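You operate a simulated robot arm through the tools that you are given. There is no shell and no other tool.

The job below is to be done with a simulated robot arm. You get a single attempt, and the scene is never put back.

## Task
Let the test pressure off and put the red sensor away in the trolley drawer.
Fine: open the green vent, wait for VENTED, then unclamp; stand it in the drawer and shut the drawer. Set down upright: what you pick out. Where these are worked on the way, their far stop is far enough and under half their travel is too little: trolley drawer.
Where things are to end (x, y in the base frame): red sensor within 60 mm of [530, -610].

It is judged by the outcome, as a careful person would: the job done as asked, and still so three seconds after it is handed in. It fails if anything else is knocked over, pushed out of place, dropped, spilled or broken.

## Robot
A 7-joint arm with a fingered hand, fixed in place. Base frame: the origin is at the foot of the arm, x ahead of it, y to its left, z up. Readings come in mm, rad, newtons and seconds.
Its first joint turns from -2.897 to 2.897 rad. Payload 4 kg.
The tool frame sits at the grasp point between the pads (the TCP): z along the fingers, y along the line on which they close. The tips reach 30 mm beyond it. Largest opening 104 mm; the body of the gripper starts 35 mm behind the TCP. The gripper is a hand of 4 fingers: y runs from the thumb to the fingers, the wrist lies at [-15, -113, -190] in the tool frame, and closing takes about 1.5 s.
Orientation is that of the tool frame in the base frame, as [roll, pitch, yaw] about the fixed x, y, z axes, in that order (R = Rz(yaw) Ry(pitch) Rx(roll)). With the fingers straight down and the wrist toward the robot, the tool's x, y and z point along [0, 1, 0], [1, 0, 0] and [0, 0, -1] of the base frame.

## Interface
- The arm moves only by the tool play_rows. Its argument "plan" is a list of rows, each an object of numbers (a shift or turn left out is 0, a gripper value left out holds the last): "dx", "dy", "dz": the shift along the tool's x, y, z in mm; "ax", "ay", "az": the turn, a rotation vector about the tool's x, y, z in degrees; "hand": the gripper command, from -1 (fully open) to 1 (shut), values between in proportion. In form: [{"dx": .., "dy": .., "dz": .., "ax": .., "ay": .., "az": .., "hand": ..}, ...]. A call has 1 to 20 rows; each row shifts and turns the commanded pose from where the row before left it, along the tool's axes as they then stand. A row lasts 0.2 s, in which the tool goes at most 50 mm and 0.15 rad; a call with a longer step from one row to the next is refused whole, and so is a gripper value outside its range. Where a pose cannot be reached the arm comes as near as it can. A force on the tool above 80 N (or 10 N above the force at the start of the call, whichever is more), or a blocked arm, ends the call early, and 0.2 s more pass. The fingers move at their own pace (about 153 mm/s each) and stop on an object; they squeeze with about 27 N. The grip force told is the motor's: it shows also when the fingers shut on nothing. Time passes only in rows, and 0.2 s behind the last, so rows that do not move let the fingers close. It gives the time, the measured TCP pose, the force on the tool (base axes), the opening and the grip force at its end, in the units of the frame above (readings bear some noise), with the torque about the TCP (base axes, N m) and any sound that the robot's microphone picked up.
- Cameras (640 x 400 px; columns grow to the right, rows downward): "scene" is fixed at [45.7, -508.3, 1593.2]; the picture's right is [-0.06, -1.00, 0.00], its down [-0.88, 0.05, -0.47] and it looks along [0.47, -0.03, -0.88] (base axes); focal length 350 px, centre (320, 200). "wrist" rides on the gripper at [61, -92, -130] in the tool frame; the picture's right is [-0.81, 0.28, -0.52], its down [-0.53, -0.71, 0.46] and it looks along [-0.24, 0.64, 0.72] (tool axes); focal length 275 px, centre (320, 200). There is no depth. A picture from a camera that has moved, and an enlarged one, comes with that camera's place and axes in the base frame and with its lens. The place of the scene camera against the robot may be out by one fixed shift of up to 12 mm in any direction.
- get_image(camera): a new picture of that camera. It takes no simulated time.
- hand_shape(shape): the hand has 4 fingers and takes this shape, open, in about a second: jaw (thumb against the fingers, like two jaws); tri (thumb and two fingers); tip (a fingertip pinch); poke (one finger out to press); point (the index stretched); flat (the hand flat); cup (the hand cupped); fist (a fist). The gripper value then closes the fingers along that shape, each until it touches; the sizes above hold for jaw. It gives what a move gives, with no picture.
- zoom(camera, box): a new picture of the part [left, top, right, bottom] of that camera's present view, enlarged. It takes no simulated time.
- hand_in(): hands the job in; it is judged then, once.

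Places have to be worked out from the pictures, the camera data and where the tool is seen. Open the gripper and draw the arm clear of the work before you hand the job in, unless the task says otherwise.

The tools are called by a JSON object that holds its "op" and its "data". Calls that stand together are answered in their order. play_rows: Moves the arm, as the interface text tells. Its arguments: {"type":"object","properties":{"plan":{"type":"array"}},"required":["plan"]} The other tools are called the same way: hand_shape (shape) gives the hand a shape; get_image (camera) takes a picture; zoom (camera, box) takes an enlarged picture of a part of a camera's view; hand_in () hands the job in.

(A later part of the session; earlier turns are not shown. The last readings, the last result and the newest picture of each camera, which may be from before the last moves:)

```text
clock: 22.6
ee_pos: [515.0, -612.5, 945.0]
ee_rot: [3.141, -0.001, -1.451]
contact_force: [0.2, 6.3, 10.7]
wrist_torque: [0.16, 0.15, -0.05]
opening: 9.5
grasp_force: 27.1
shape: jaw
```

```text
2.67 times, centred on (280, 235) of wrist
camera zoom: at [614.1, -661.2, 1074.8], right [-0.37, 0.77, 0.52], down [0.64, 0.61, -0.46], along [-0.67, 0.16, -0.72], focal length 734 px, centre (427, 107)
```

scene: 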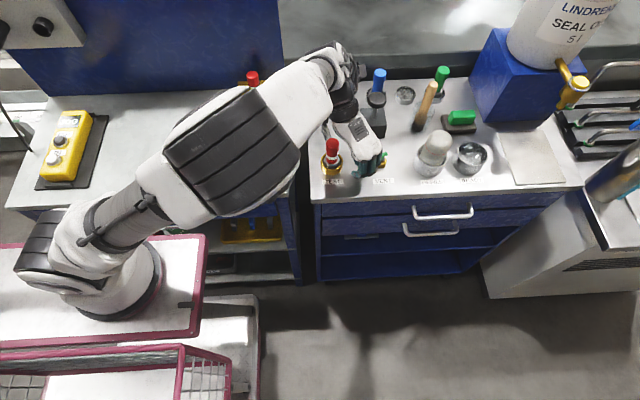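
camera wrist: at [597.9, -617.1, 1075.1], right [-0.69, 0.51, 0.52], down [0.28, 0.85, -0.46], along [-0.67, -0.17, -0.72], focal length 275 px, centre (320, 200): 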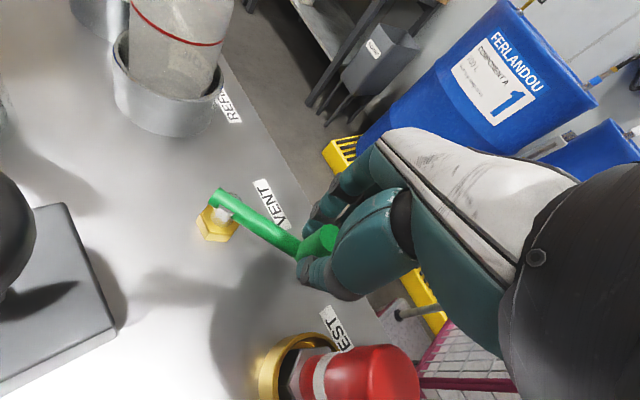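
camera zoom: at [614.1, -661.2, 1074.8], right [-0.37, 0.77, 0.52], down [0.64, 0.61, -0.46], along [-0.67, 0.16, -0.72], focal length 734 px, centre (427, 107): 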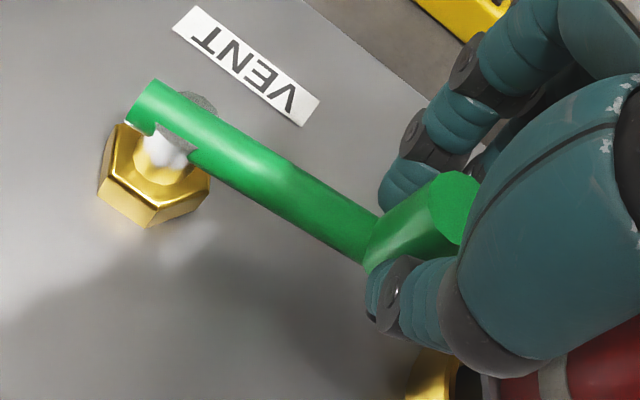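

Lever at ≈88°. I release by opening partway and raise straight up, then look at the display.

{"op": "play_rows", "data": {"plan": [{"hand": 0.2}, {"hand": 0.0}, {}, {"dz": -25}, {"dz": -40}, {"dz": -40}, {"dz": -40}, {}]}}

{"op": "get_image", "data": {"camera": "scene"}}

{"op": "zoom", "data": {"camera": "scene", "box": [300, 50, 420, 200]}}

```text
clock: 24.4
ee_pos: [515.1, -612.0, 1089.5]
ee_rot: [3.141, 0.0, -1.452]
contact_force: [0.3, -0.6, 0.0]
wrist_torque: [0.03, 0.01, 0.02]
opening: 51.7
grasp_force: 0.1
shape: jaw
```

```text
taken
```

scene: 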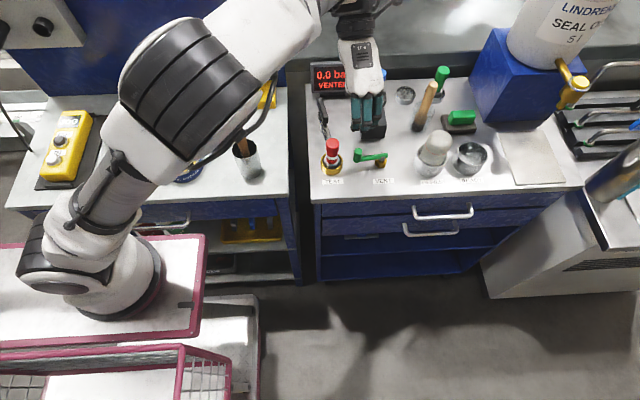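

```text
2.67 times, centred on (360, 125) of scene
camera zoom: at [45.7, -508.3, 1593.2], right [-0.06, -1.0, 0.0], down [-0.88, 0.05, -0.47], along [0.47, -0.03, -0.88], focal length 933 px, centre (213, 400)
```

zoom: 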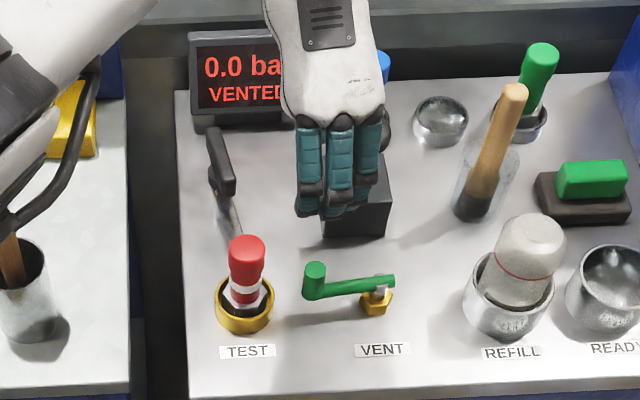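

Display now reads "0.0 bar VENTED". Next the clamp: I rotate the hand back (jaws across the handle bar, wrist to +y) and move above it.

{"op": "play_rows", "data": {"plan": [{"az": -7.8}, {"az": -7.8}, {"az": -7.8}, {"az": -7.8}, {"az": -7.8}, {"az": -7.8}, {"az": -7.8}, {"az": -7.8}, {"az": -7.8}, {"az": -7.8}, {"az": -7.8}, {"az": -7.8}, {"dx": 41, "dy": -17}, {"dx": 41, "dy": -17}, {"dx": 41, "dy": -16}, {}]}}

{"op": "get_image", "data": {"camera": "wrist"}}

{"op": "get_image", "data": {"camera": "scene"}}

```text
clock: 27.8
ee_pos: [628.4, -539.3, 1089.0]
ee_rot: [3.14, 0.001, 0.185]
contact_force: [0.4, 0.1, 0.0]
wrist_torque: [-0.02, 0.01, -0.03]
opening: 51.6
grasp_force: 0.0
shape: jaw
```

```text
taken
camera wrist: at [671.8, -436.9, 1219.2], right [-0.75, -0.42, 0.52], down [-0.65, 0.6, -0.46], along [-0.12, -0.68, -0.72], focal length 275 px, centre (320, 200)
```

wrist: 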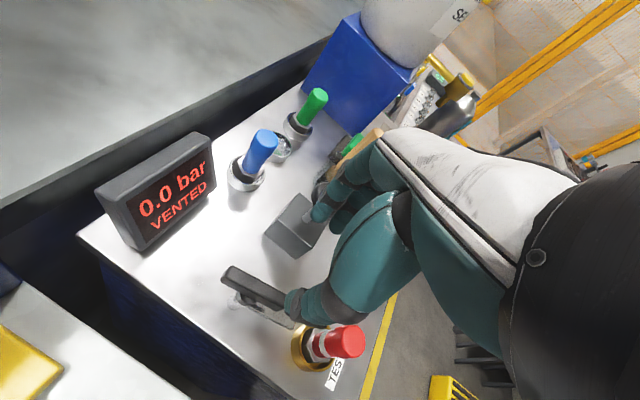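

```text
taken
```

scene: 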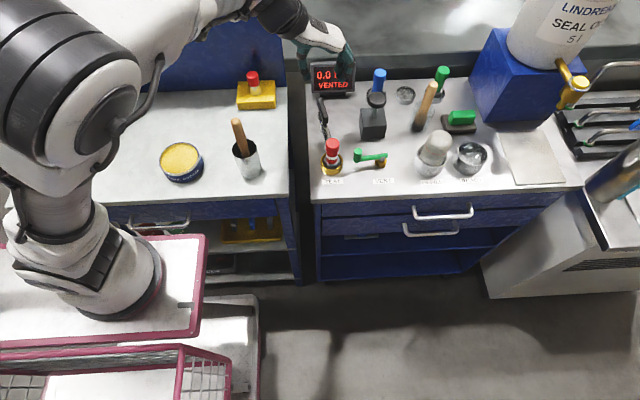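

Good view of the display and clamp from above-left. I zoom in on the clamp handle to refine its place.

{"op": "zoom", "data": {"camera": "wrist", "box": [200, 230, 380, 380]}}

{"op": "zoom", "data": {"camera": "scene", "box": [300, 80, 350, 180]}}

```text
2.67 times, centred on (290, 305) of wrist
camera zoom: at [671.8, -436.9, 1219.2], right [-0.75, -0.42, 0.52], down [-0.65, 0.6, -0.46], along [-0.12, -0.68, -0.72], focal length 734 px, centre (400, -80)
```

zoom: 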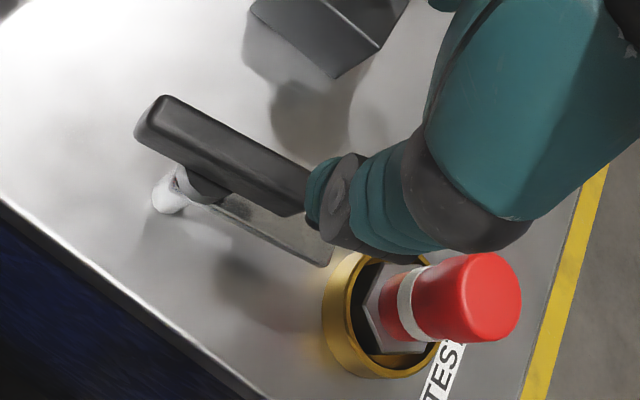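

```text
4.00 times, centred on (325, 130) of scene
camera zoom: at [45.7, -508.3, 1593.2], right [-0.06, -1.0, 0.0], down [-0.88, 0.05, -0.47], along [0.47, -0.03, -0.88], focal length 1399 px, centre (300, 480)
```

zoom: 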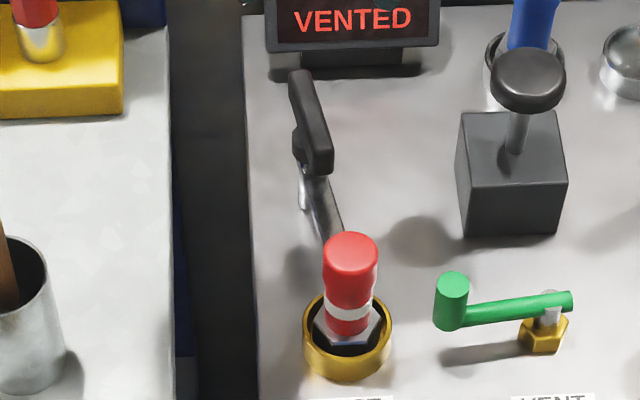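

Handle centre refined to ≈(629,-538), direction ≈9°, so the TCP is right above. I descend to TCP z≈965 with the jaws half open across the bar.

{"op": "play_rows", "data": {"plan": [{"dz": 40}, {"dz": 40}, {"dz": 25}, {}]}}

{"op": "get_image", "data": {"camera": "wrist"}}

{"op": "zoom", "data": {"camera": "scene", "box": [220, 0, 380, 180]}}

```text
clock: 28.8
ee_pos: [628.6, -538.4, 983.9]
ee_rot: [3.141, 0.0, 0.185]
contact_force: [0.1, -0.1, 0.5]
wrist_torque: [0.01, 0.04, 0.01]
opening: 51.6
grasp_force: 0.0
shape: jaw
```

```text
taken
camera wrist: at [671.8, -437.1, 1114.7], right [-0.75, -0.42, 0.52], down [-0.65, 0.6, -0.46], along [-0.12, -0.68, -0.72], focal length 275 px, centre (320, 200)
```

wrist: 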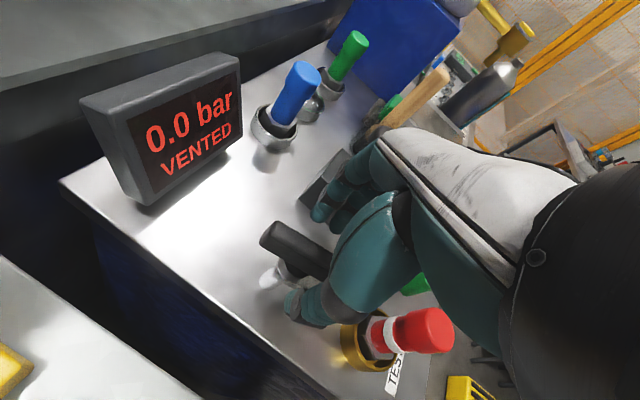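

```text
2.22 times, centred on (300, 90) of scene
camera zoom: at [45.7, -508.3, 1593.2], right [-0.06, -1.0, 0.0], down [-0.88, 0.05, -0.47], along [0.47, -0.03, -0.88], focal length 777 px, centre (364, 444)
```

zoom: 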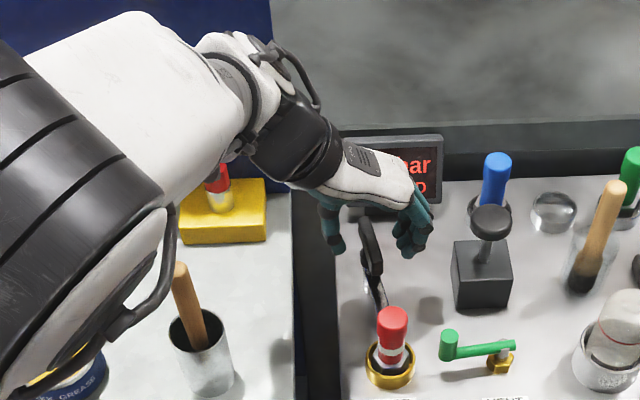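

Jaws are centred on the handle. I lower 20 mm more and close on the bar.

{"op": "play_rows", "data": {"plan": [{"dz": 10}, {"dz": 10}, {"hand": 0.4}, {"hand": 0.7}, {"hand": 1.0}, {}, {}]}}

{"op": "get_image", "data": {"camera": "wrist"}}

{"op": "zoom", "data": {"camera": "scene", "box": [280, 60, 380, 160]}}

```text
clock: 30.4
ee_pos: [628.4, -540.7, 964.3]
ee_rot: [-3.141, -0.001, 0.186]
contact_force: [0.6, 0.3, -2.2]
wrist_torque: [0.04, -0.04, 0.08]
opening: 15.6
grasp_force: 26.6
shape: jaw
```

```text
taken
camera wrist: at [671.0, -438.4, 1095.4], right [-0.75, -0.42, 0.52], down [-0.65, 0.6, -0.46], along [-0.12, -0.68, -0.72], focal length 275 px, centre (320, 200)
```

wrist: 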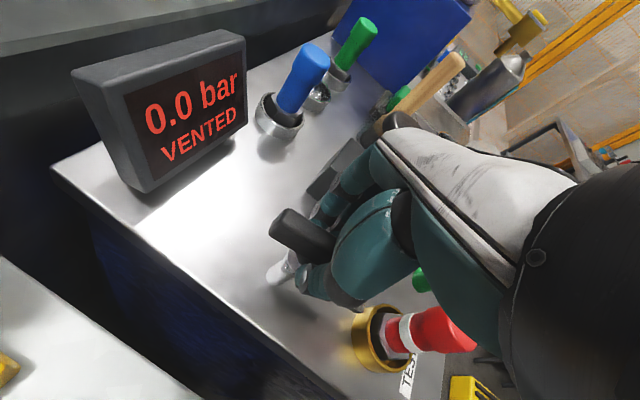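

```text
4.00 times, centred on (330, 110) of scene
camera zoom: at [45.7, -508.3, 1593.2], right [-0.06, -1.0, 0.0], down [-0.88, 0.05, -0.47], along [0.47, -0.03, -0.88], focal length 1399 px, centre (280, 560)
```

zoom: 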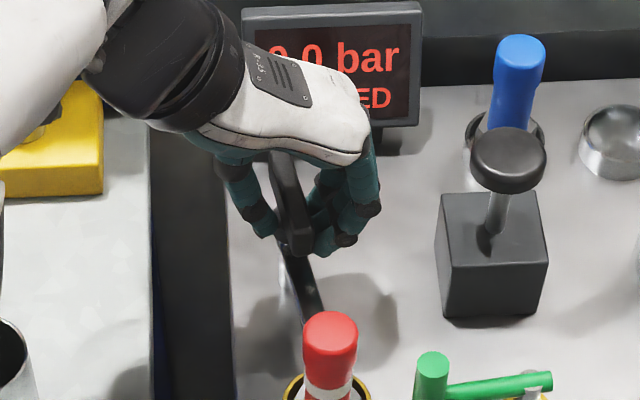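

Bar gripped (15.6 mm). I test the twist: 5° counter-clockwise (from above) and read torque.

{"op": "play_rows", "data": {"plan": [{"az": -2.5}, {"az": -2.5}, {}]}}

{"op": "zoom", "data": {"camera": "wrist", "box": [240, 180, 440, 340]}}

```text
clock: 31.2
ee_pos: [626.9, -540.7, 965.3]
ee_rot: [-3.141, 0.0, 0.272]
contact_force: [-2.4, 1.9, -2.8]
wrist_torque: [0.03, 0.03, 0.07]
opening: 15.7
grasp_force: 27.4
shape: jaw
```

```text
2.50 times, centred on (340, 260) of wrist
camera zoom: at [661.6, -435.2, 1095.3], right [-0.71, -0.48, 0.52], down [-0.7, 0.54, -0.46], along [-0.06, -0.69, -0.72], focal length 688 px, centre (270, 50)
```

zoom: 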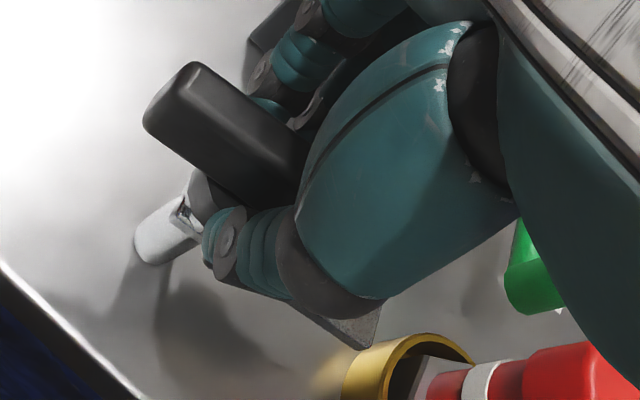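

Almost no torque, so it seems to turn this way. I continue 15° and compare the arm's direction in the scene view.

{"op": "play_rows", "data": {"plan": [{"az": -5}, {"az": -5}, {"az": -5}, {}]}}

{"op": "zoom", "data": {"camera": "scene", "box": [280, 60, 380, 160]}}

{"op": "zoom", "data": {"camera": "wrist", "box": [240, 180, 440, 340]}}

```text
clock: 32.2
ee_pos: [627.9, -541.3, 964.0]
ee_rot: [3.141, 0.0, 0.533]
contact_force: [-4.1, -0.2, -1.3]
wrist_torque: [0.02, 0.04, 0.0]
opening: 15.8
grasp_force: 27.4
shape: jaw
```

```text
4.00 times, centred on (330, 110) of scene
camera zoom: at [45.7, -508.3, 1593.2], right [-0.06, -1.0, 0.0], down [-0.88, 0.05, -0.47], along [0.47, -0.03, -0.88], focal length 1399 px, centre (280, 560)
```

zoom: 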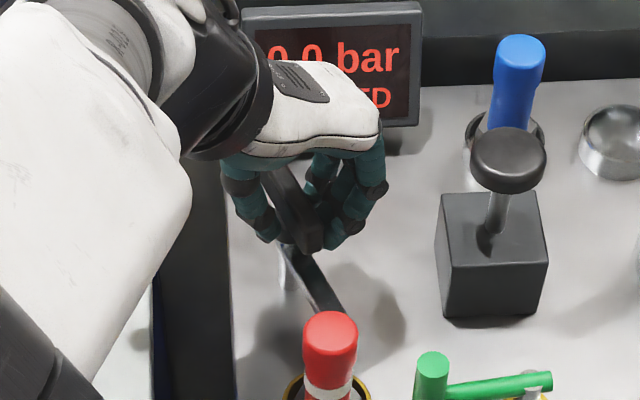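

```text
2.50 times, centred on (340, 260) of wrist
camera zoom: at [633.2, -430.5, 1095.2], right [-0.56, -0.65, 0.52], down [-0.82, 0.34, -0.46], along [0.12, -0.68, -0.72], focal length 688 px, centre (270, 50)
```

zoom: 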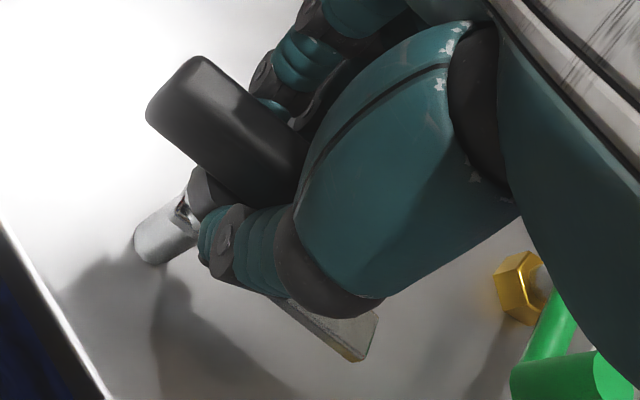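

Handle and arm turn together counter-clockwise, swinging the arm away from the sensor. I continue another 60°.

{"op": "play_rows", "data": {"plan": [{"az": -7.5}, {"az": -7.5}, {"az": -7.5}, {"az": -7.5}, {"az": -7.5}, {"az": -7.5}, {"az": -7.5}, {"az": -7.5}, {}]}}

{"op": "get_image", "data": {"camera": "scene"}}

{"op": "get_image", "data": {"camera": "wrist"}}

```text
clock: 34.2
ee_pos: [626.7, -542.0, 964.8]
ee_rot: [3.14, 0.001, 1.582]
contact_force: [4.6, -16.4, 3.5]
wrist_torque: [-0.4, -0.2, -0.07]
opening: 15.4
grasp_force: 26.8
shape: jaw
```

```text
taken
```

scene: 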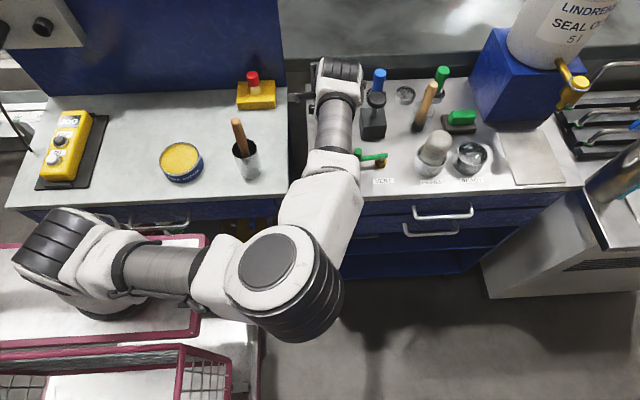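

```text
taken
camera wrist: at [534.8, -481.2, 1095.1], right [0.28, -0.81, 0.52], down [-0.71, -0.54, -0.46], along [0.65, -0.24, -0.72], focal length 275 px, centre (320, 200)
```

wrist: 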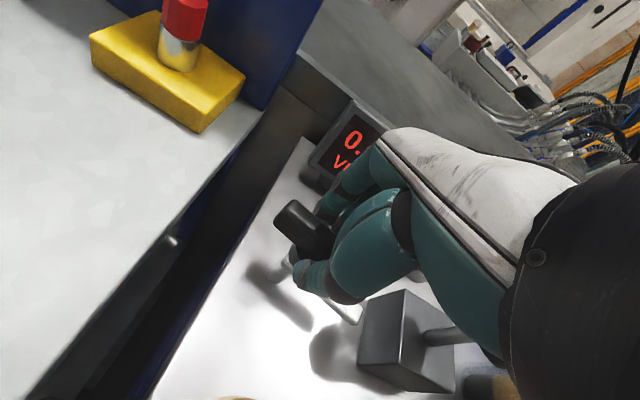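

Turned 80° so far. I add 10° more while watching torque.

{"op": "play_rows", "data": {"plan": [{"az": -5, "dx": 2}, {"az": -5}, {}]}}

{"op": "zoom", "data": {"camera": "wrist", "box": [240, 180, 440, 340]}}

```text
clock: 35.0
ee_pos: [627.8, -540.1, 964.5]
ee_rot: [3.138, 0.001, 1.754]
contact_force: [7.5, -25.6, 8.4]
wrist_torque: [-0.63, -0.28, -0.11]
opening: 15.2
grasp_force: 27.2
shape: jaw
```

```text
2.50 times, centred on (340, 260) of wrist
camera zoom: at [526.0, -497.1, 1094.7], right [0.42, -0.75, 0.52], down [-0.6, -0.65, -0.46], along [0.68, -0.12, -0.72], focal length 688 px, centre (270, 50)
```

zoom: 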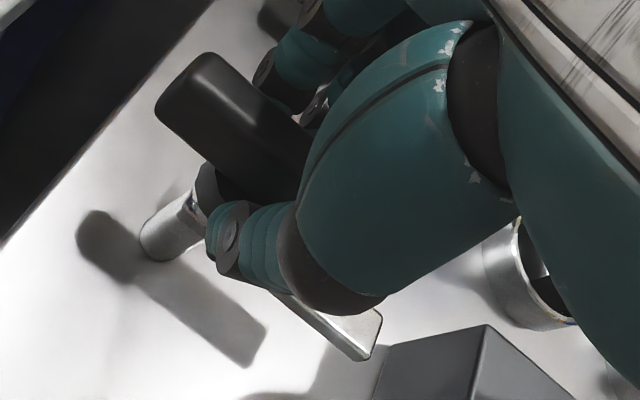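

Handle has turned a full 90°; the arm now points away from the sensor. I release and rise, then look.

{"op": "play_rows", "data": {"plan": [{"hand": 0.3}, {"hand": 0.0}, {}, {}, {"dz": -20}, {"dz": -40}, {"dz": -40}, {"dz": -30}, {}]}}

{"op": "get_image", "data": {"camera": "wrist"}}

{"op": "get_image", "data": {"camera": "scene"}}

```text
clock: 37.0
ee_pos: [627.2, -539.3, 1095.6]
ee_rot: [-3.141, 0.0, 1.755]
contact_force: [-0.3, -0.3, 0.2]
wrist_torque: [-0.01, 0.03, -0.03]
opening: 51.6
grasp_force: 0.0
shape: jaw
```

```text
taken
camera wrist: at [524.8, -494.6, 1226.6], right [0.42, -0.75, 0.52], down [-0.6, -0.65, -0.46], along [0.68, -0.12, -0.72], focal length 275 px, centre (320, 200)
```

wrist: 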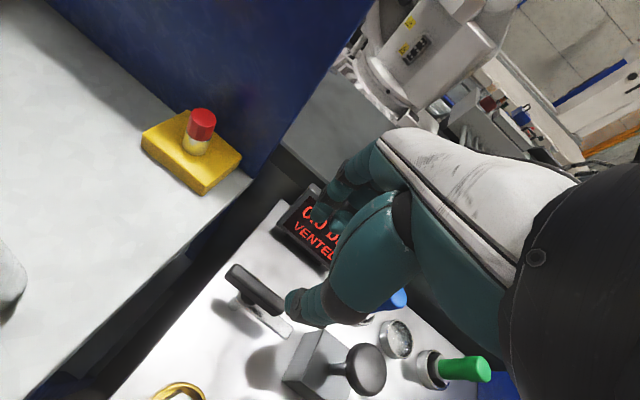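

```text
taken
```

scene: 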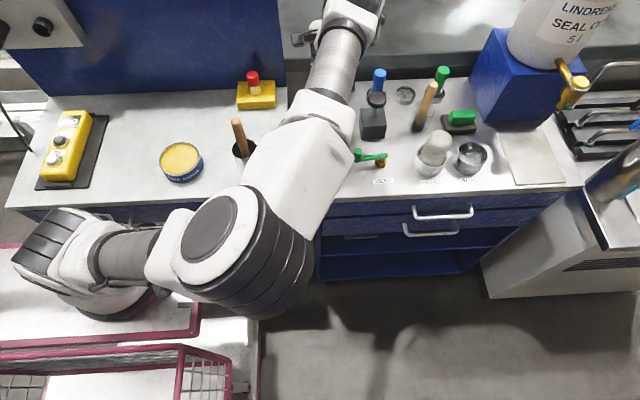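

Clamp is open and the display shows VENTED. Now I retreat toward the front-right to study the trolley's drawer fronts and handles.

{"op": "play_rows", "data": {"plan": [{"az": 5.25}, {"az": 5.25}, {"dy": -45, "dz": -8}, {"dy": -45, "dz": -8}, {"dy": -45, "dz": -8}, {"dy": -45, "dz": -8}, {"dy": -45, "dz": -8}, {"dy": -45, "dz": -8}, {"dy": -40, "dx": -25, "dz": -8}, {"dy": -40, "dx": -25, "dz": -8}, {"dy": -40, "dx": -25, "dz": -8}, {"dy": -30, "dx": -35}, {"dy": -20, "dx": -40}, {"dx": -45}, {"dx": -45}, {}]}}

{"op": "get_image", "data": {"camera": "wrist"}}

{"op": "get_image", "data": {"camera": "scene"}}

```text
clock: 40.4
ee_pos: [188.8, -784.0, 1170.3]
ee_rot: [3.141, -0.002, 1.573]
contact_force: [0.3, 0.3, 0.3]
wrist_torque: [0.01, -0.02, -0.01]
opening: 51.5
grasp_force: 0.1
shape: jaw
```

```text
taken
camera wrist: at [94.8, -721.0, 1300.2], right [0.28, -0.81, 0.52], down [-0.71, -0.53, -0.46], along [0.64, -0.24, -0.73], focal length 275 px, centre (320, 200)
```

wrist: 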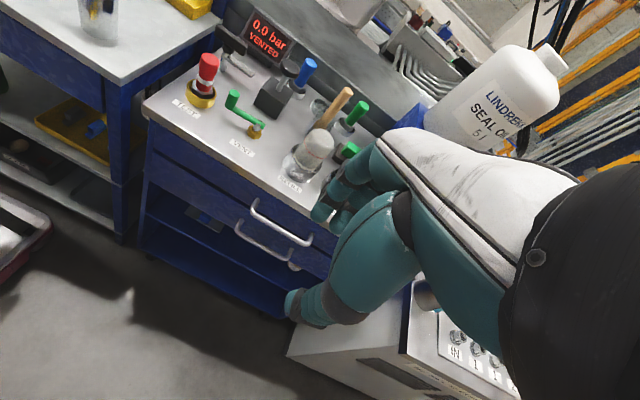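

```text
taken
```

scene: 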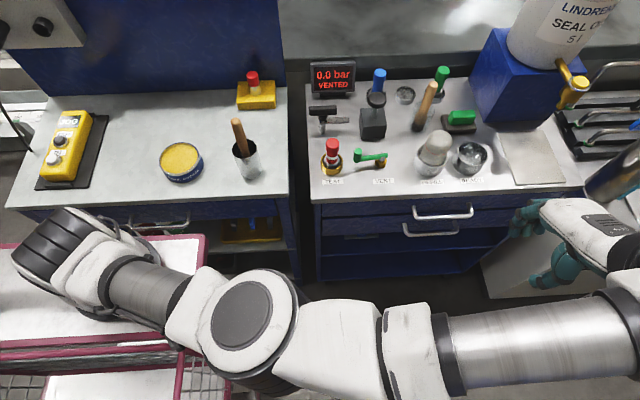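

Clamp turned clear. Now zooms on the drawer fronts from both cameras.

{"op": "zoom", "data": {"camera": "wrist", "box": [130, 130, 340, 320]}}

{"op": "zoom", "data": {"camera": "scene", "box": [390, 190, 490, 250]}}

{"op": "zoom", "data": {"camera": "scene", "box": [305, 180, 425, 255]}}

{"op": "zoom", "data": {"camera": "wrist", "box": [220, 180, 330, 290]}}

```text
2.11 times, centred on (235, 225) of wrist
camera zoom: at [94.8, -721.0, 1300.2], right [0.28, -0.81, 0.52], down [-0.71, -0.53, -0.46], along [0.64, -0.24, -0.73], focal length 580 px, centre (499, 147)
```

zoom: 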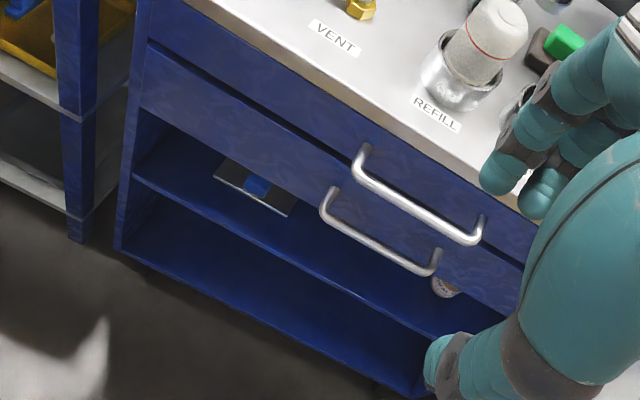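

```text
6.40 times, centred on (440, 220) of scene
camera zoom: at [45.7, -508.3, 1593.2], right [-0.06, -1.0, 0.0], down [-0.88, 0.05, -0.47], along [0.47, -0.03, -0.88], focal length 2238 px, centre (-448, 72)
```

zoom: 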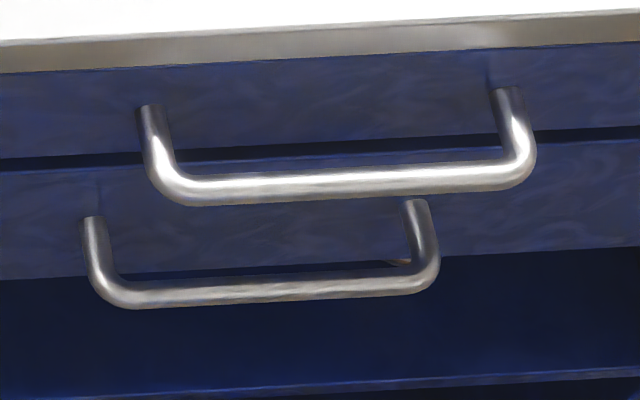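

```text
5.33 times, centred on (365, 218) of scene
camera zoom: at [45.7, -508.3, 1593.2], right [-0.06, -1.0, 0.0], down [-0.88, 0.05, -0.47], along [0.47, -0.03, -0.88], focal length 1865 px, centre (80, 107)
```

zoom: 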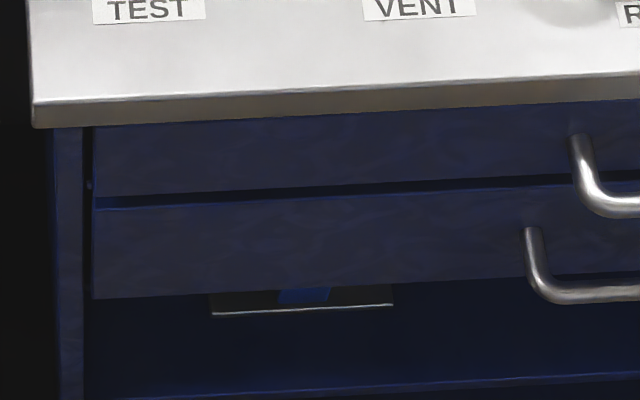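

```text
3.64 times, centred on (275, 235) of wrist
camera zoom: at [94.8, -721.0, 1300.2], right [0.28, -0.81, 0.52], down [-0.71, -0.53, -0.46], along [0.64, -0.24, -0.73], focal length 1001 px, centre (484, 73)
```

zoom: 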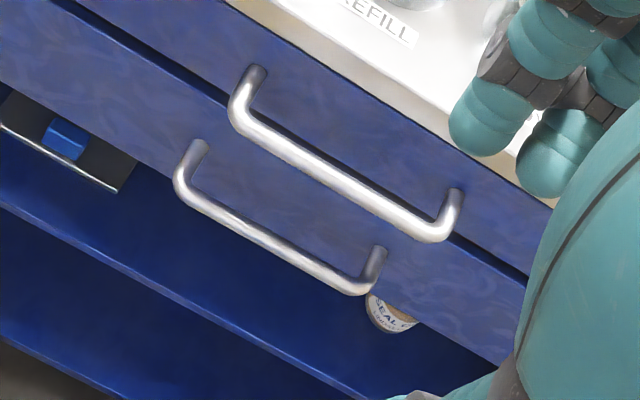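

Both drawers have bar handles: upper bar at about x≈408, z≈808, lower at z≈690, both y −761…−895; face at x≈437, with the table edge overhanging to x≈429. A tilted reach is needed, so I tilt the hand forward 50° here and check the arm can hold it.

{"op": "play_rows", "data": {"plan": [{"ax": -7.2}, {"ax": -7.2}, {"ax": -7.2}, {"ax": -7.2}, {"ax": -7.2}, {"ax": -7.0}, {"ax": -7.0}, {}]}}

{"op": "get_image", "data": {"camera": "wrist"}}

{"op": "get_image", "data": {"camera": "scene"}}

```text
clock: 42.2
ee_pos: [187.9, -780.4, 1167.6]
ee_rot: [2.266, 0.0, 1.571]
contact_force: [-0.3, -0.2, 0.2]
wrist_torque: [0.0, -0.01, -0.03]
opening: 51.6
grasp_force: 0.1
shape: jaw
```

```text
taken
camera wrist: at [28.6, -718.4, 1180.6], right [-0.22, -0.81, 0.54], down [-0.11, -0.53, -0.84], along [0.97, -0.24, 0.03], focal length 275 px, centre (320, 200)
```

wrist: 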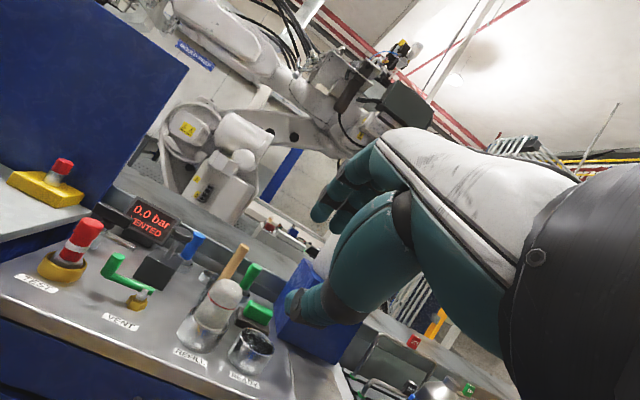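

```text
taken
```

scene: 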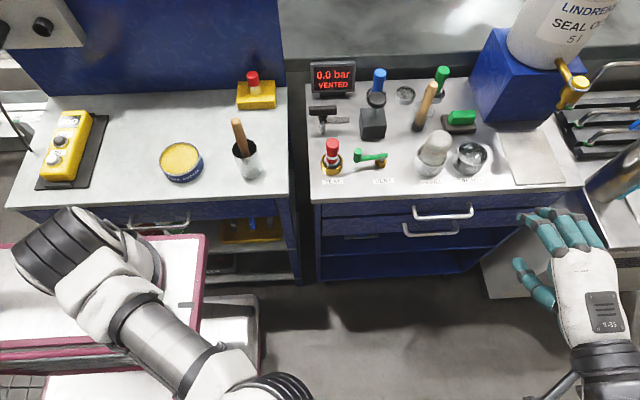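

The tilt is reachable. I move down to a pre-grasp point in front of the upper handle: about (327,-815,876).

{"op": "play_rows", "data": {"plan": [{"dx": -4.4, "dy": -16.8, "dz": 36.7}, {"dx": -4.4, "dy": -16.8, "dz": 36.7}, {"dx": -4.4, "dy": -16.8, "dz": 36.7}, {"dx": -4.4, "dy": -16.8, "dz": 36.7}, {"dx": -4.4, "dy": -16.8, "dz": 36.7}, {"dx": -4.4, "dy": -16.8, "dz": 36.7}, {"dx": -4.4, "dy": -16.8, "dz": 36.7}, {"dx": -4.4, "dy": -16.8, "dz": 36.7}, {}]}}

{"op": "get_image", "data": {"camera": "wrist"}}

{"op": "get_image", "data": {"camera": "scene"}}

```text
clock: 44.2
ee_pos: [326.3, -812.2, 872.5]
ee_rot: [2.269, 0.0, 1.573]
contact_force: [0.9, -0.3, 0.4]
wrist_torque: [-0.03, 0.0, -0.07]
opening: 51.8
grasp_force: 0.0
shape: jaw
```

```text
taken
camera wrist: at [166.5, -751.8, 886.8], right [-0.22, -0.81, 0.54], down [-0.11, -0.53, -0.84], along [0.97, -0.24, 0.03], focal length 275 px, centre (320, 200)
```

wrist: 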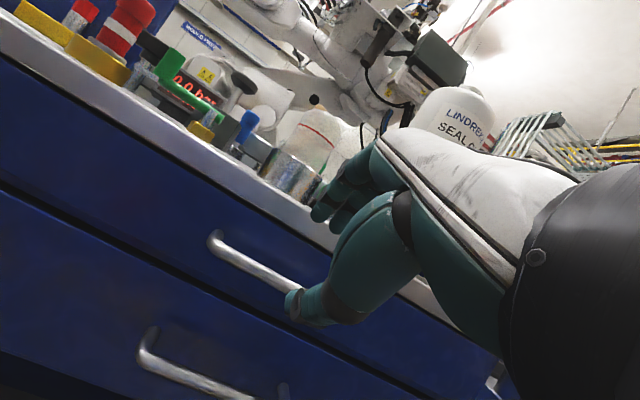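

```text
taken
```

scene: 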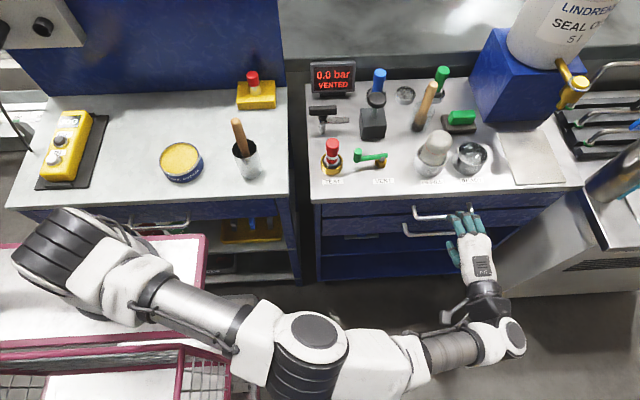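

The low view gives good heights: upper handle z≈813, lower ≈700, seam between drawers ≈760. I zoom in for the sensor's profile and handle region.

{"op": "zoom", "data": {"camera": "wrist", "box": [0, 0, 260, 160]}}

{"op": "zoom", "data": {"camera": "wrist", "box": [180, 160, 440, 400]}}

{"op": "zoom", "data": {"camera": "scene", "box": [390, 180, 510, 300]}}

```text
2.46 times, centred on (130, 80) of wrist
camera zoom: at [166.5, -751.8, 886.8], right [-0.22, -0.81, 0.54], down [-0.11, -0.53, -0.84], along [0.97, -0.24, 0.03], focal length 678 px, centre (788, 495)
```

zoom: 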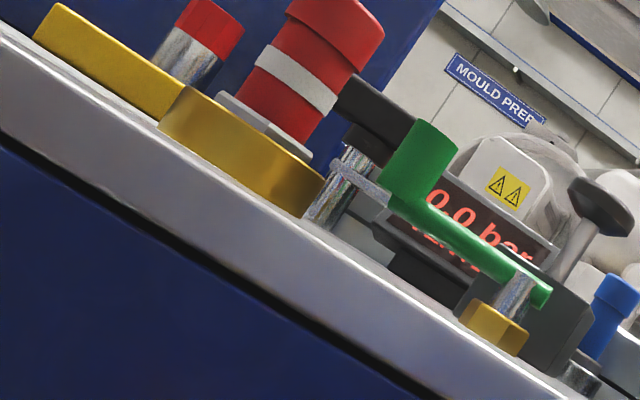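

```text
1.67 times, centred on (310, 280) of wrist
camera zoom: at [166.5, -751.8, 886.8], right [-0.22, -0.81, 0.54], down [-0.11, -0.53, -0.84], along [0.97, -0.24, 0.03], focal length 459 px, centre (337, 67)
```

zoom: 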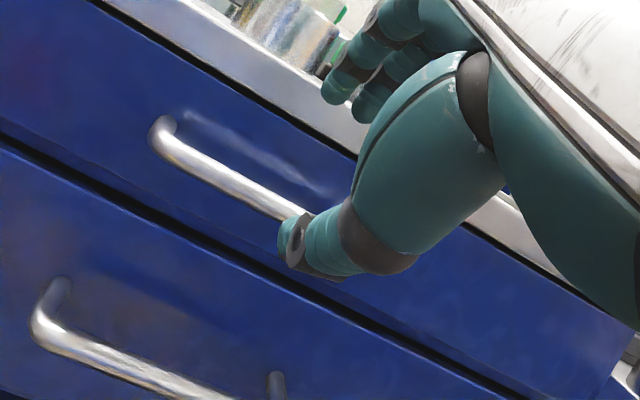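

```text
3.33 times, centred on (450, 240) of scene
camera zoom: at [45.7, -508.3, 1593.2], right [-0.06, -1.0, 0.0], down [-0.88, 0.05, -0.47], along [0.47, -0.03, -0.88], focal length 1166 px, centre (-113, 67)
```

zoom: 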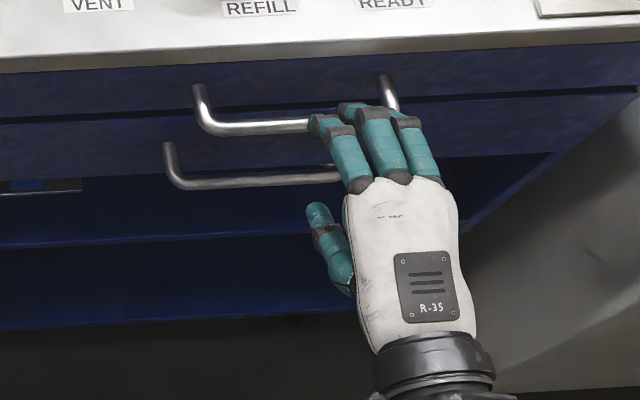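

The sensor is about 88 mm tall (z 886–974). I approach the upper bar along the tool axis with the jaws at ~40 mm, in two steps, watching force.

{"op": "play_rows", "data": {"plan": [{"dy": 5, "hand": 0.22}, {"dz": 20}, {"dz": 20}, {"dz": 15}, {}]}}

{"op": "zoom", "data": {"camera": "scene", "box": [400, 180, 490, 240]}}

{"op": "zoom", "data": {"camera": "wrist", "box": [180, 120, 440, 360]}}

```text
clock: 45.4
ee_pos: [371.4, -815.5, 842.9]
ee_rot: [2.27, 0.0, 1.571]
contact_force: [-0.4, 0.8, -0.1]
wrist_torque: [0.0, 0.03, -0.02]
opening: 41.0
grasp_force: 0.1
shape: jaw
```

```text
6.67 times, centred on (445, 210) of scene
camera zoom: at [45.7, -508.3, 1593.2], right [-0.06, -1.0, 0.0], down [-0.88, 0.05, -0.47], along [0.47, -0.03, -0.88], focal length 2332 px, centre (-513, 133)
```

zoom: 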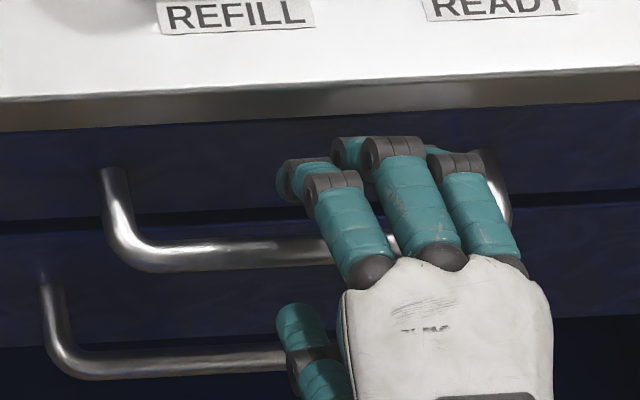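

```text
1.67 times, centred on (310, 240) of wrist
camera zoom: at [212.7, -753.6, 856.7], right [-0.22, -0.81, 0.54], down [-0.11, -0.53, -0.84], along [0.97, -0.24, 0.03], focal length 459 px, centre (337, 133)
```

zoom: 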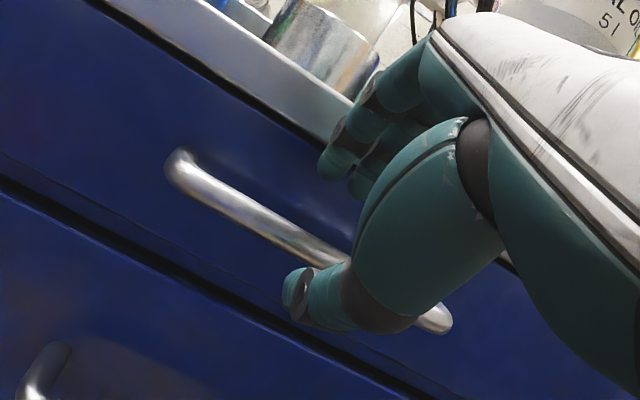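

Fingers are just over the bar and thumb below it, but the hand sits near the right post. I shift 20 mm left and advance 15 mm.

{"op": "play_rows", "data": {"plan": [{"dx": 10}, {"dx": 10}, {"dz": 8}, {"dz": 7}, {}]}}

{"op": "zoom", "data": {"camera": "scene", "box": [400, 180, 490, 240]}}

{"op": "zoom", "data": {"camera": "wrist", "box": [180, 120, 440, 360]}}

```text
clock: 46.6
ee_pos: [381.2, -794.2, 833.6]
ee_rot: [2.27, 0.001, 1.569]
contact_force: [0.1, 0.2, 0.3]
wrist_torque: [-0.01, 0.04, 0.02]
opening: 41.0
grasp_force: 0.1
shape: jaw
```

```text
6.67 times, centred on (445, 210) of scene
camera zoom: at [45.7, -508.3, 1593.2], right [-0.06, -1.0, 0.0], down [-0.88, 0.05, -0.47], along [0.47, -0.03, -0.88], focal length 2332 px, centre (-513, 133)
```

zoom: 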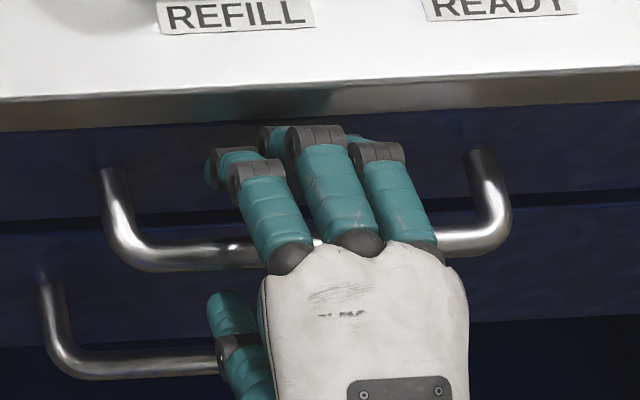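

```text
1.67 times, centred on (310, 240) of wrist
camera zoom: at [223.3, -732.6, 847.0], right [-0.22, -0.81, 0.54], down [-0.11, -0.53, -0.84], along [0.97, -0.24, 0.03], focal length 459 px, centre (337, 133)
```

zoom: 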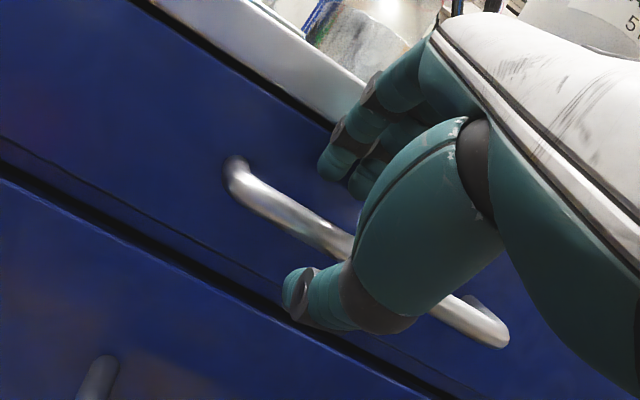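

Advance 10 mm more, close partly, nudge in, then close on the bar.

{"op": "play_rows", "data": {"plan": [{"dz": 5}, {"dz": 5}, {"hand": 0.45}, {}, {"dz": 5}, {"hand": 1.0}, {}, {}, {}]}}

{"op": "zoom", "data": {"camera": "scene", "box": [400, 180, 490, 240]}}

{"op": "zoom", "data": {"camera": "wrist", "box": [180, 120, 440, 360]}}

```text
clock: 48.6
ee_pos: [394.4, -795.0, 822.0]
ee_rot: [2.27, -0.001, 1.574]
contact_force: [-2.7, -0.2, -11.4]
wrist_torque: [0.09, 0.07, -0.01]
opening: 6.2
grasp_force: 27.1
shape: jaw
```

```text
6.67 times, centred on (445, 210) of scene
camera zoom: at [45.7, -508.3, 1593.2], right [-0.06, -1.0, 0.0], down [-0.88, 0.05, -0.47], along [0.47, -0.03, -0.88], focal length 2332 px, centre (-513, 133)
```

zoom: 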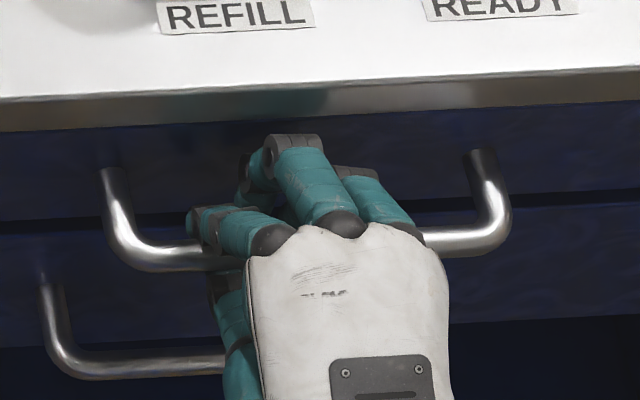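

```text
1.67 times, centred on (310, 240) of wrist
camera zoom: at [235.1, -732.9, 836.5], right [-0.22, -0.81, 0.54], down [-0.11, -0.53, -0.84], along [0.97, -0.24, 0.03], focal length 459 px, centre (337, 133)
```

zoom: 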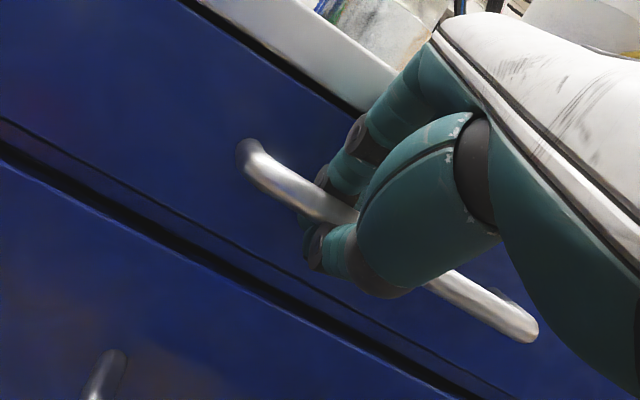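

The fingers are wrapped round the bar. I pull gently 15 mm toward -x and read the force.

{"op": "play_rows", "data": {"plan": [{"dy": -3.2, "dz": -3.8}, {"dy": -3.2, "dz": -3.8}, {"dy": -3.2, "dz": -3.8}, {}]}}

{"op": "zoom", "data": {"camera": "scene", "box": [300, 170, 500, 295]}}

```text
clock: 49.6
ee_pos: [380.4, -794.8, 823.5]
ee_rot: [2.272, -0.001, 1.572]
contact_force: [-0.3, -0.8, -17.8]
wrist_torque: [0.09, 0.08, -0.08]
opening: 6.2
grasp_force: 27.1
shape: jaw
```

```text
3.20 times, centred on (400, 232) of scene
camera zoom: at [45.7, -508.3, 1593.2], right [-0.06, -1.0, 0.0], down [-0.88, 0.05, -0.47], along [0.47, -0.03, -0.88], focal length 1119 px, centre (64, 96)
```

zoom: 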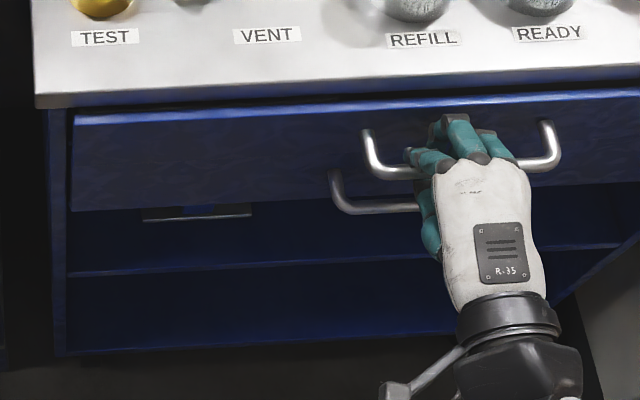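

The upper drawer slides freely. I continue pulling about 150 mm more at moderate speed, keeping the height.

{"op": "play_rows", "data": {"plan": [{"dy": -13, "dz": -11}, {"dy": -16.1, "dz": -19.1}, {"dy": -16.1, "dz": -19.1}, {"dy": -16.1, "dz": -19.1}, {"dy": -16.1, "dz": -19.1}, {"dy": -16.1, "dz": -19.1}, {}]}}

{"op": "get_image", "data": {"camera": "scene"}}

{"op": "zoom", "data": {"camera": "scene", "box": [300, 170, 500, 295]}}

```text
clock: 51.2
ee_pos: [253.5, -791.3, 830.8]
ee_rot: [2.274, -0.005, 1.57]
contact_force: [0.8, -6.5, -44.3]
wrist_torque: [0.01, -0.04, -0.08]
opening: 5.3
grasp_force: 27.0
shape: jaw
out of reach, approached as far as the arm can: row 4, 5, 6
```

```text
taken
```

scene: 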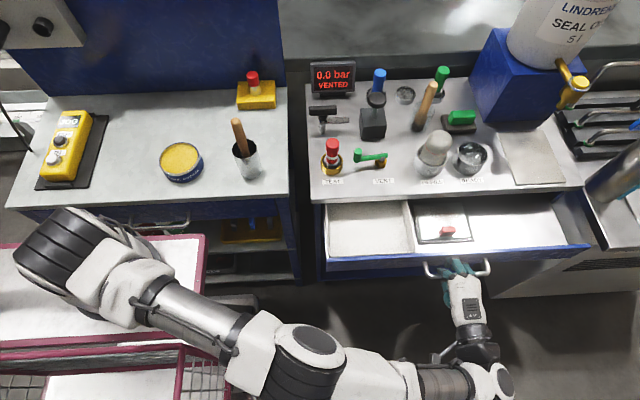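

```text
3.20 times, centred on (400, 232) of scene
camera zoom: at [45.7, -508.3, 1593.2], right [-0.06, -1.0, 0.0], down [-0.88, 0.05, -0.47], along [0.47, -0.03, -0.88], focal length 1119 px, centre (64, 96)
```

zoom: 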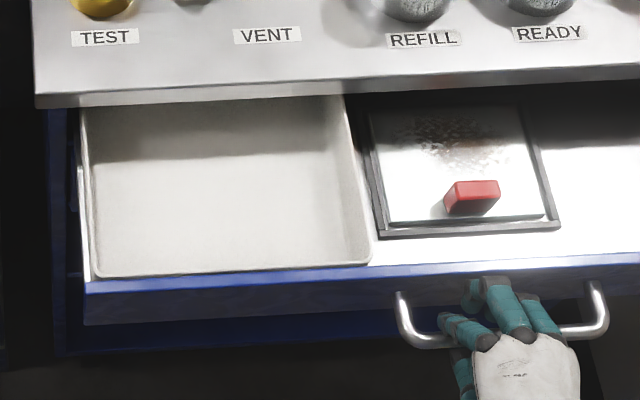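

The drawer is about 135–140 mm open and holds a white tray on the left where the sensor should go. The arm hit its limit in this tilt, so I first back the command off to relieve the force.

{"op": "play_rows", "data": {"plan": [{"dy": 6.6, "dz": 6.3}, {"dy": 6.5, "dz": 6.2}, {}]}}

{"op": "zoom", "data": {"camera": "wrist", "box": [180, 120, 440, 360]}}

{"op": "zoom", "data": {"camera": "scene", "box": [400, 220, 520, 320]}}

```text
clock: 52.0
ee_pos: [272.5, -790.1, 833.7]
ee_rot: [2.271, -0.003, 1.571]
contact_force: [0.3, -6.3, -46.7]
wrist_torque: [-0.03, -0.09, -0.05]
opening: 5.2
grasp_force: 26.6
shape: jaw
```

```text
1.67 times, centred on (310, 240) of wrist
camera zoom: at [112.6, -728.4, 847.7], right [-0.22, -0.81, 0.54], down [-0.11, -0.53, -0.84], along [0.97, -0.24, 0.02], focal length 459 px, centre (337, 133)
```

zoom: 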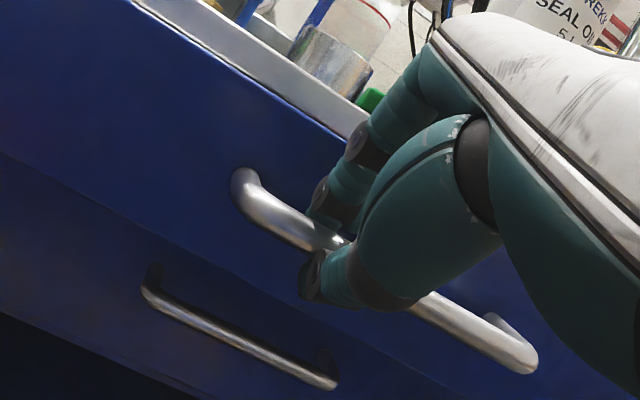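

```text
4.00 times, centred on (460, 270) of scene
camera zoom: at [45.7, -508.3, 1593.2], right [-0.06, -1.0, 0.0], down [-0.88, 0.05, -0.47], along [0.47, -0.03, -0.88], focal length 1399 px, centre (-240, -80)
```

zoom: 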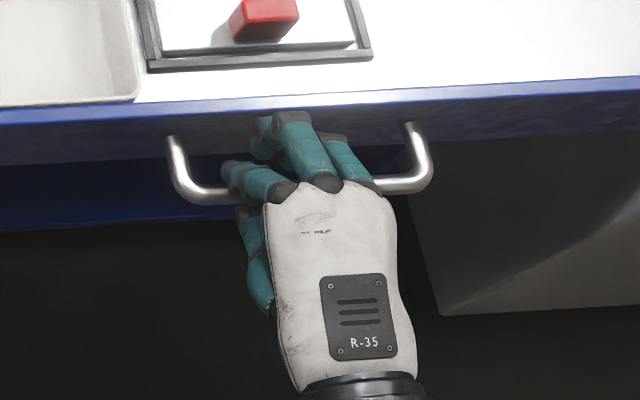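

I'm lifting on the bar (−47 N), so I lower a little, loosen the grip into a cage around the bar, and rotate the hand to a steeper 20° tilt, which should allow pulling further.

{"op": "play_rows", "data": {"plan": [{"dy": -6.1, "dz": 5.1}, {"hand": 0.5}, {}, {}]}}

{"op": "zoom", "data": {"camera": "wrist", "box": [180, 120, 440, 360]}}

```text
clock: 53.0
ee_pos: [273.1, -789.7, 830.2]
ee_rot: [2.267, 0.001, 1.572]
contact_force: [0.9, -0.2, -1.2]
wrist_torque: [0.0, 0.0, -0.02]
opening: 25.9
grasp_force: 0.0
shape: jaw
```

```text
1.67 times, centred on (310, 240) of wrist
camera zoom: at [112.9, -727.9, 843.2], right [-0.22, -0.81, 0.54], down [-0.11, -0.53, -0.84], along [0.97, -0.24, 0.03], focal length 459 px, centre (337, 133)
```

zoom: 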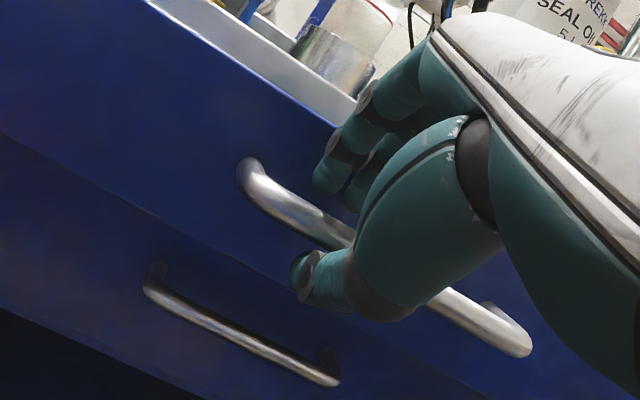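

The bar is loosely caged with no force. I now rotate to the steeper tilt about the bar, then pull a little to test.

{"op": "play_rows", "data": {"plan": [{"dy": 2.2, "dz": 0.3, "ax": 7.5}, {"dy": 2.3, "ax": 7.5}, {"dy": 2.2, "dz": -0.3, "ax": 7.5}, {"dy": 2.2, "dz": -0.5, "ax": 7.5}, {}]}}

{"op": "get_image", "data": {"camera": "wrist"}}

{"op": "zoom", "data": {"camera": "scene", "box": [400, 200, 520, 300]}}

```text
clock: 54.2
ee_pos: [278.1, -788.7, 834.5]
ee_rot: [2.795, 0.0, 1.571]
contact_force: [0.0, -0.9, 0.1]
wrist_torque: [-0.05, 0.06, 0.04]
opening: 25.8
grasp_force: 0.1
shape: jaw
```

```text
taken
camera wrist: at [146.6, -726.4, 925.9], right [0.08, -0.81, 0.58], down [-0.52, -0.53, -0.67], along [0.85, -0.24, -0.46], focal length 275 px, centre (320, 200)
```

wrist: 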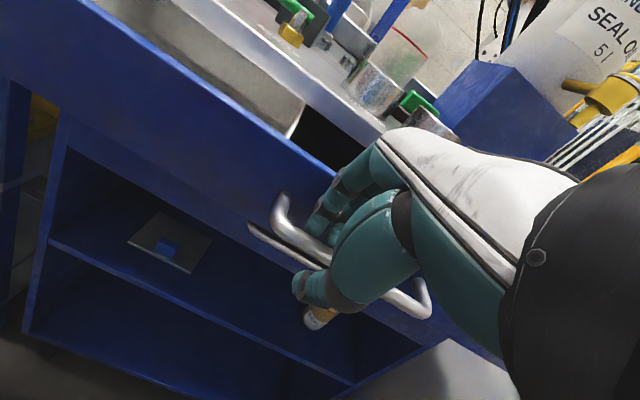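

```text
4.00 times, centred on (460, 250) of scene
camera zoom: at [45.7, -508.3, 1593.2], right [-0.06, -1.0, 0.0], down [-0.88, 0.05, -0.47], along [0.47, -0.03, -0.88], focal length 1399 px, centre (-240, 0)
```

zoom: 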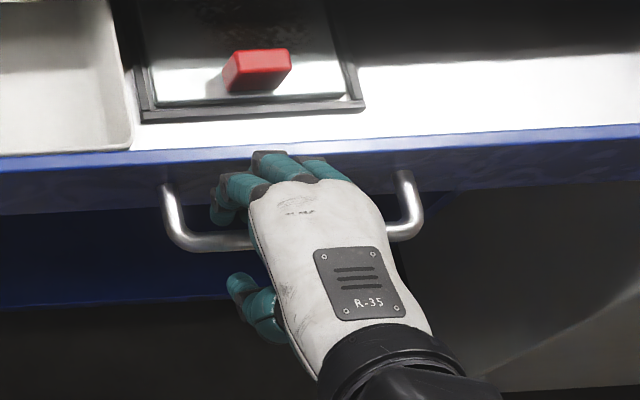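

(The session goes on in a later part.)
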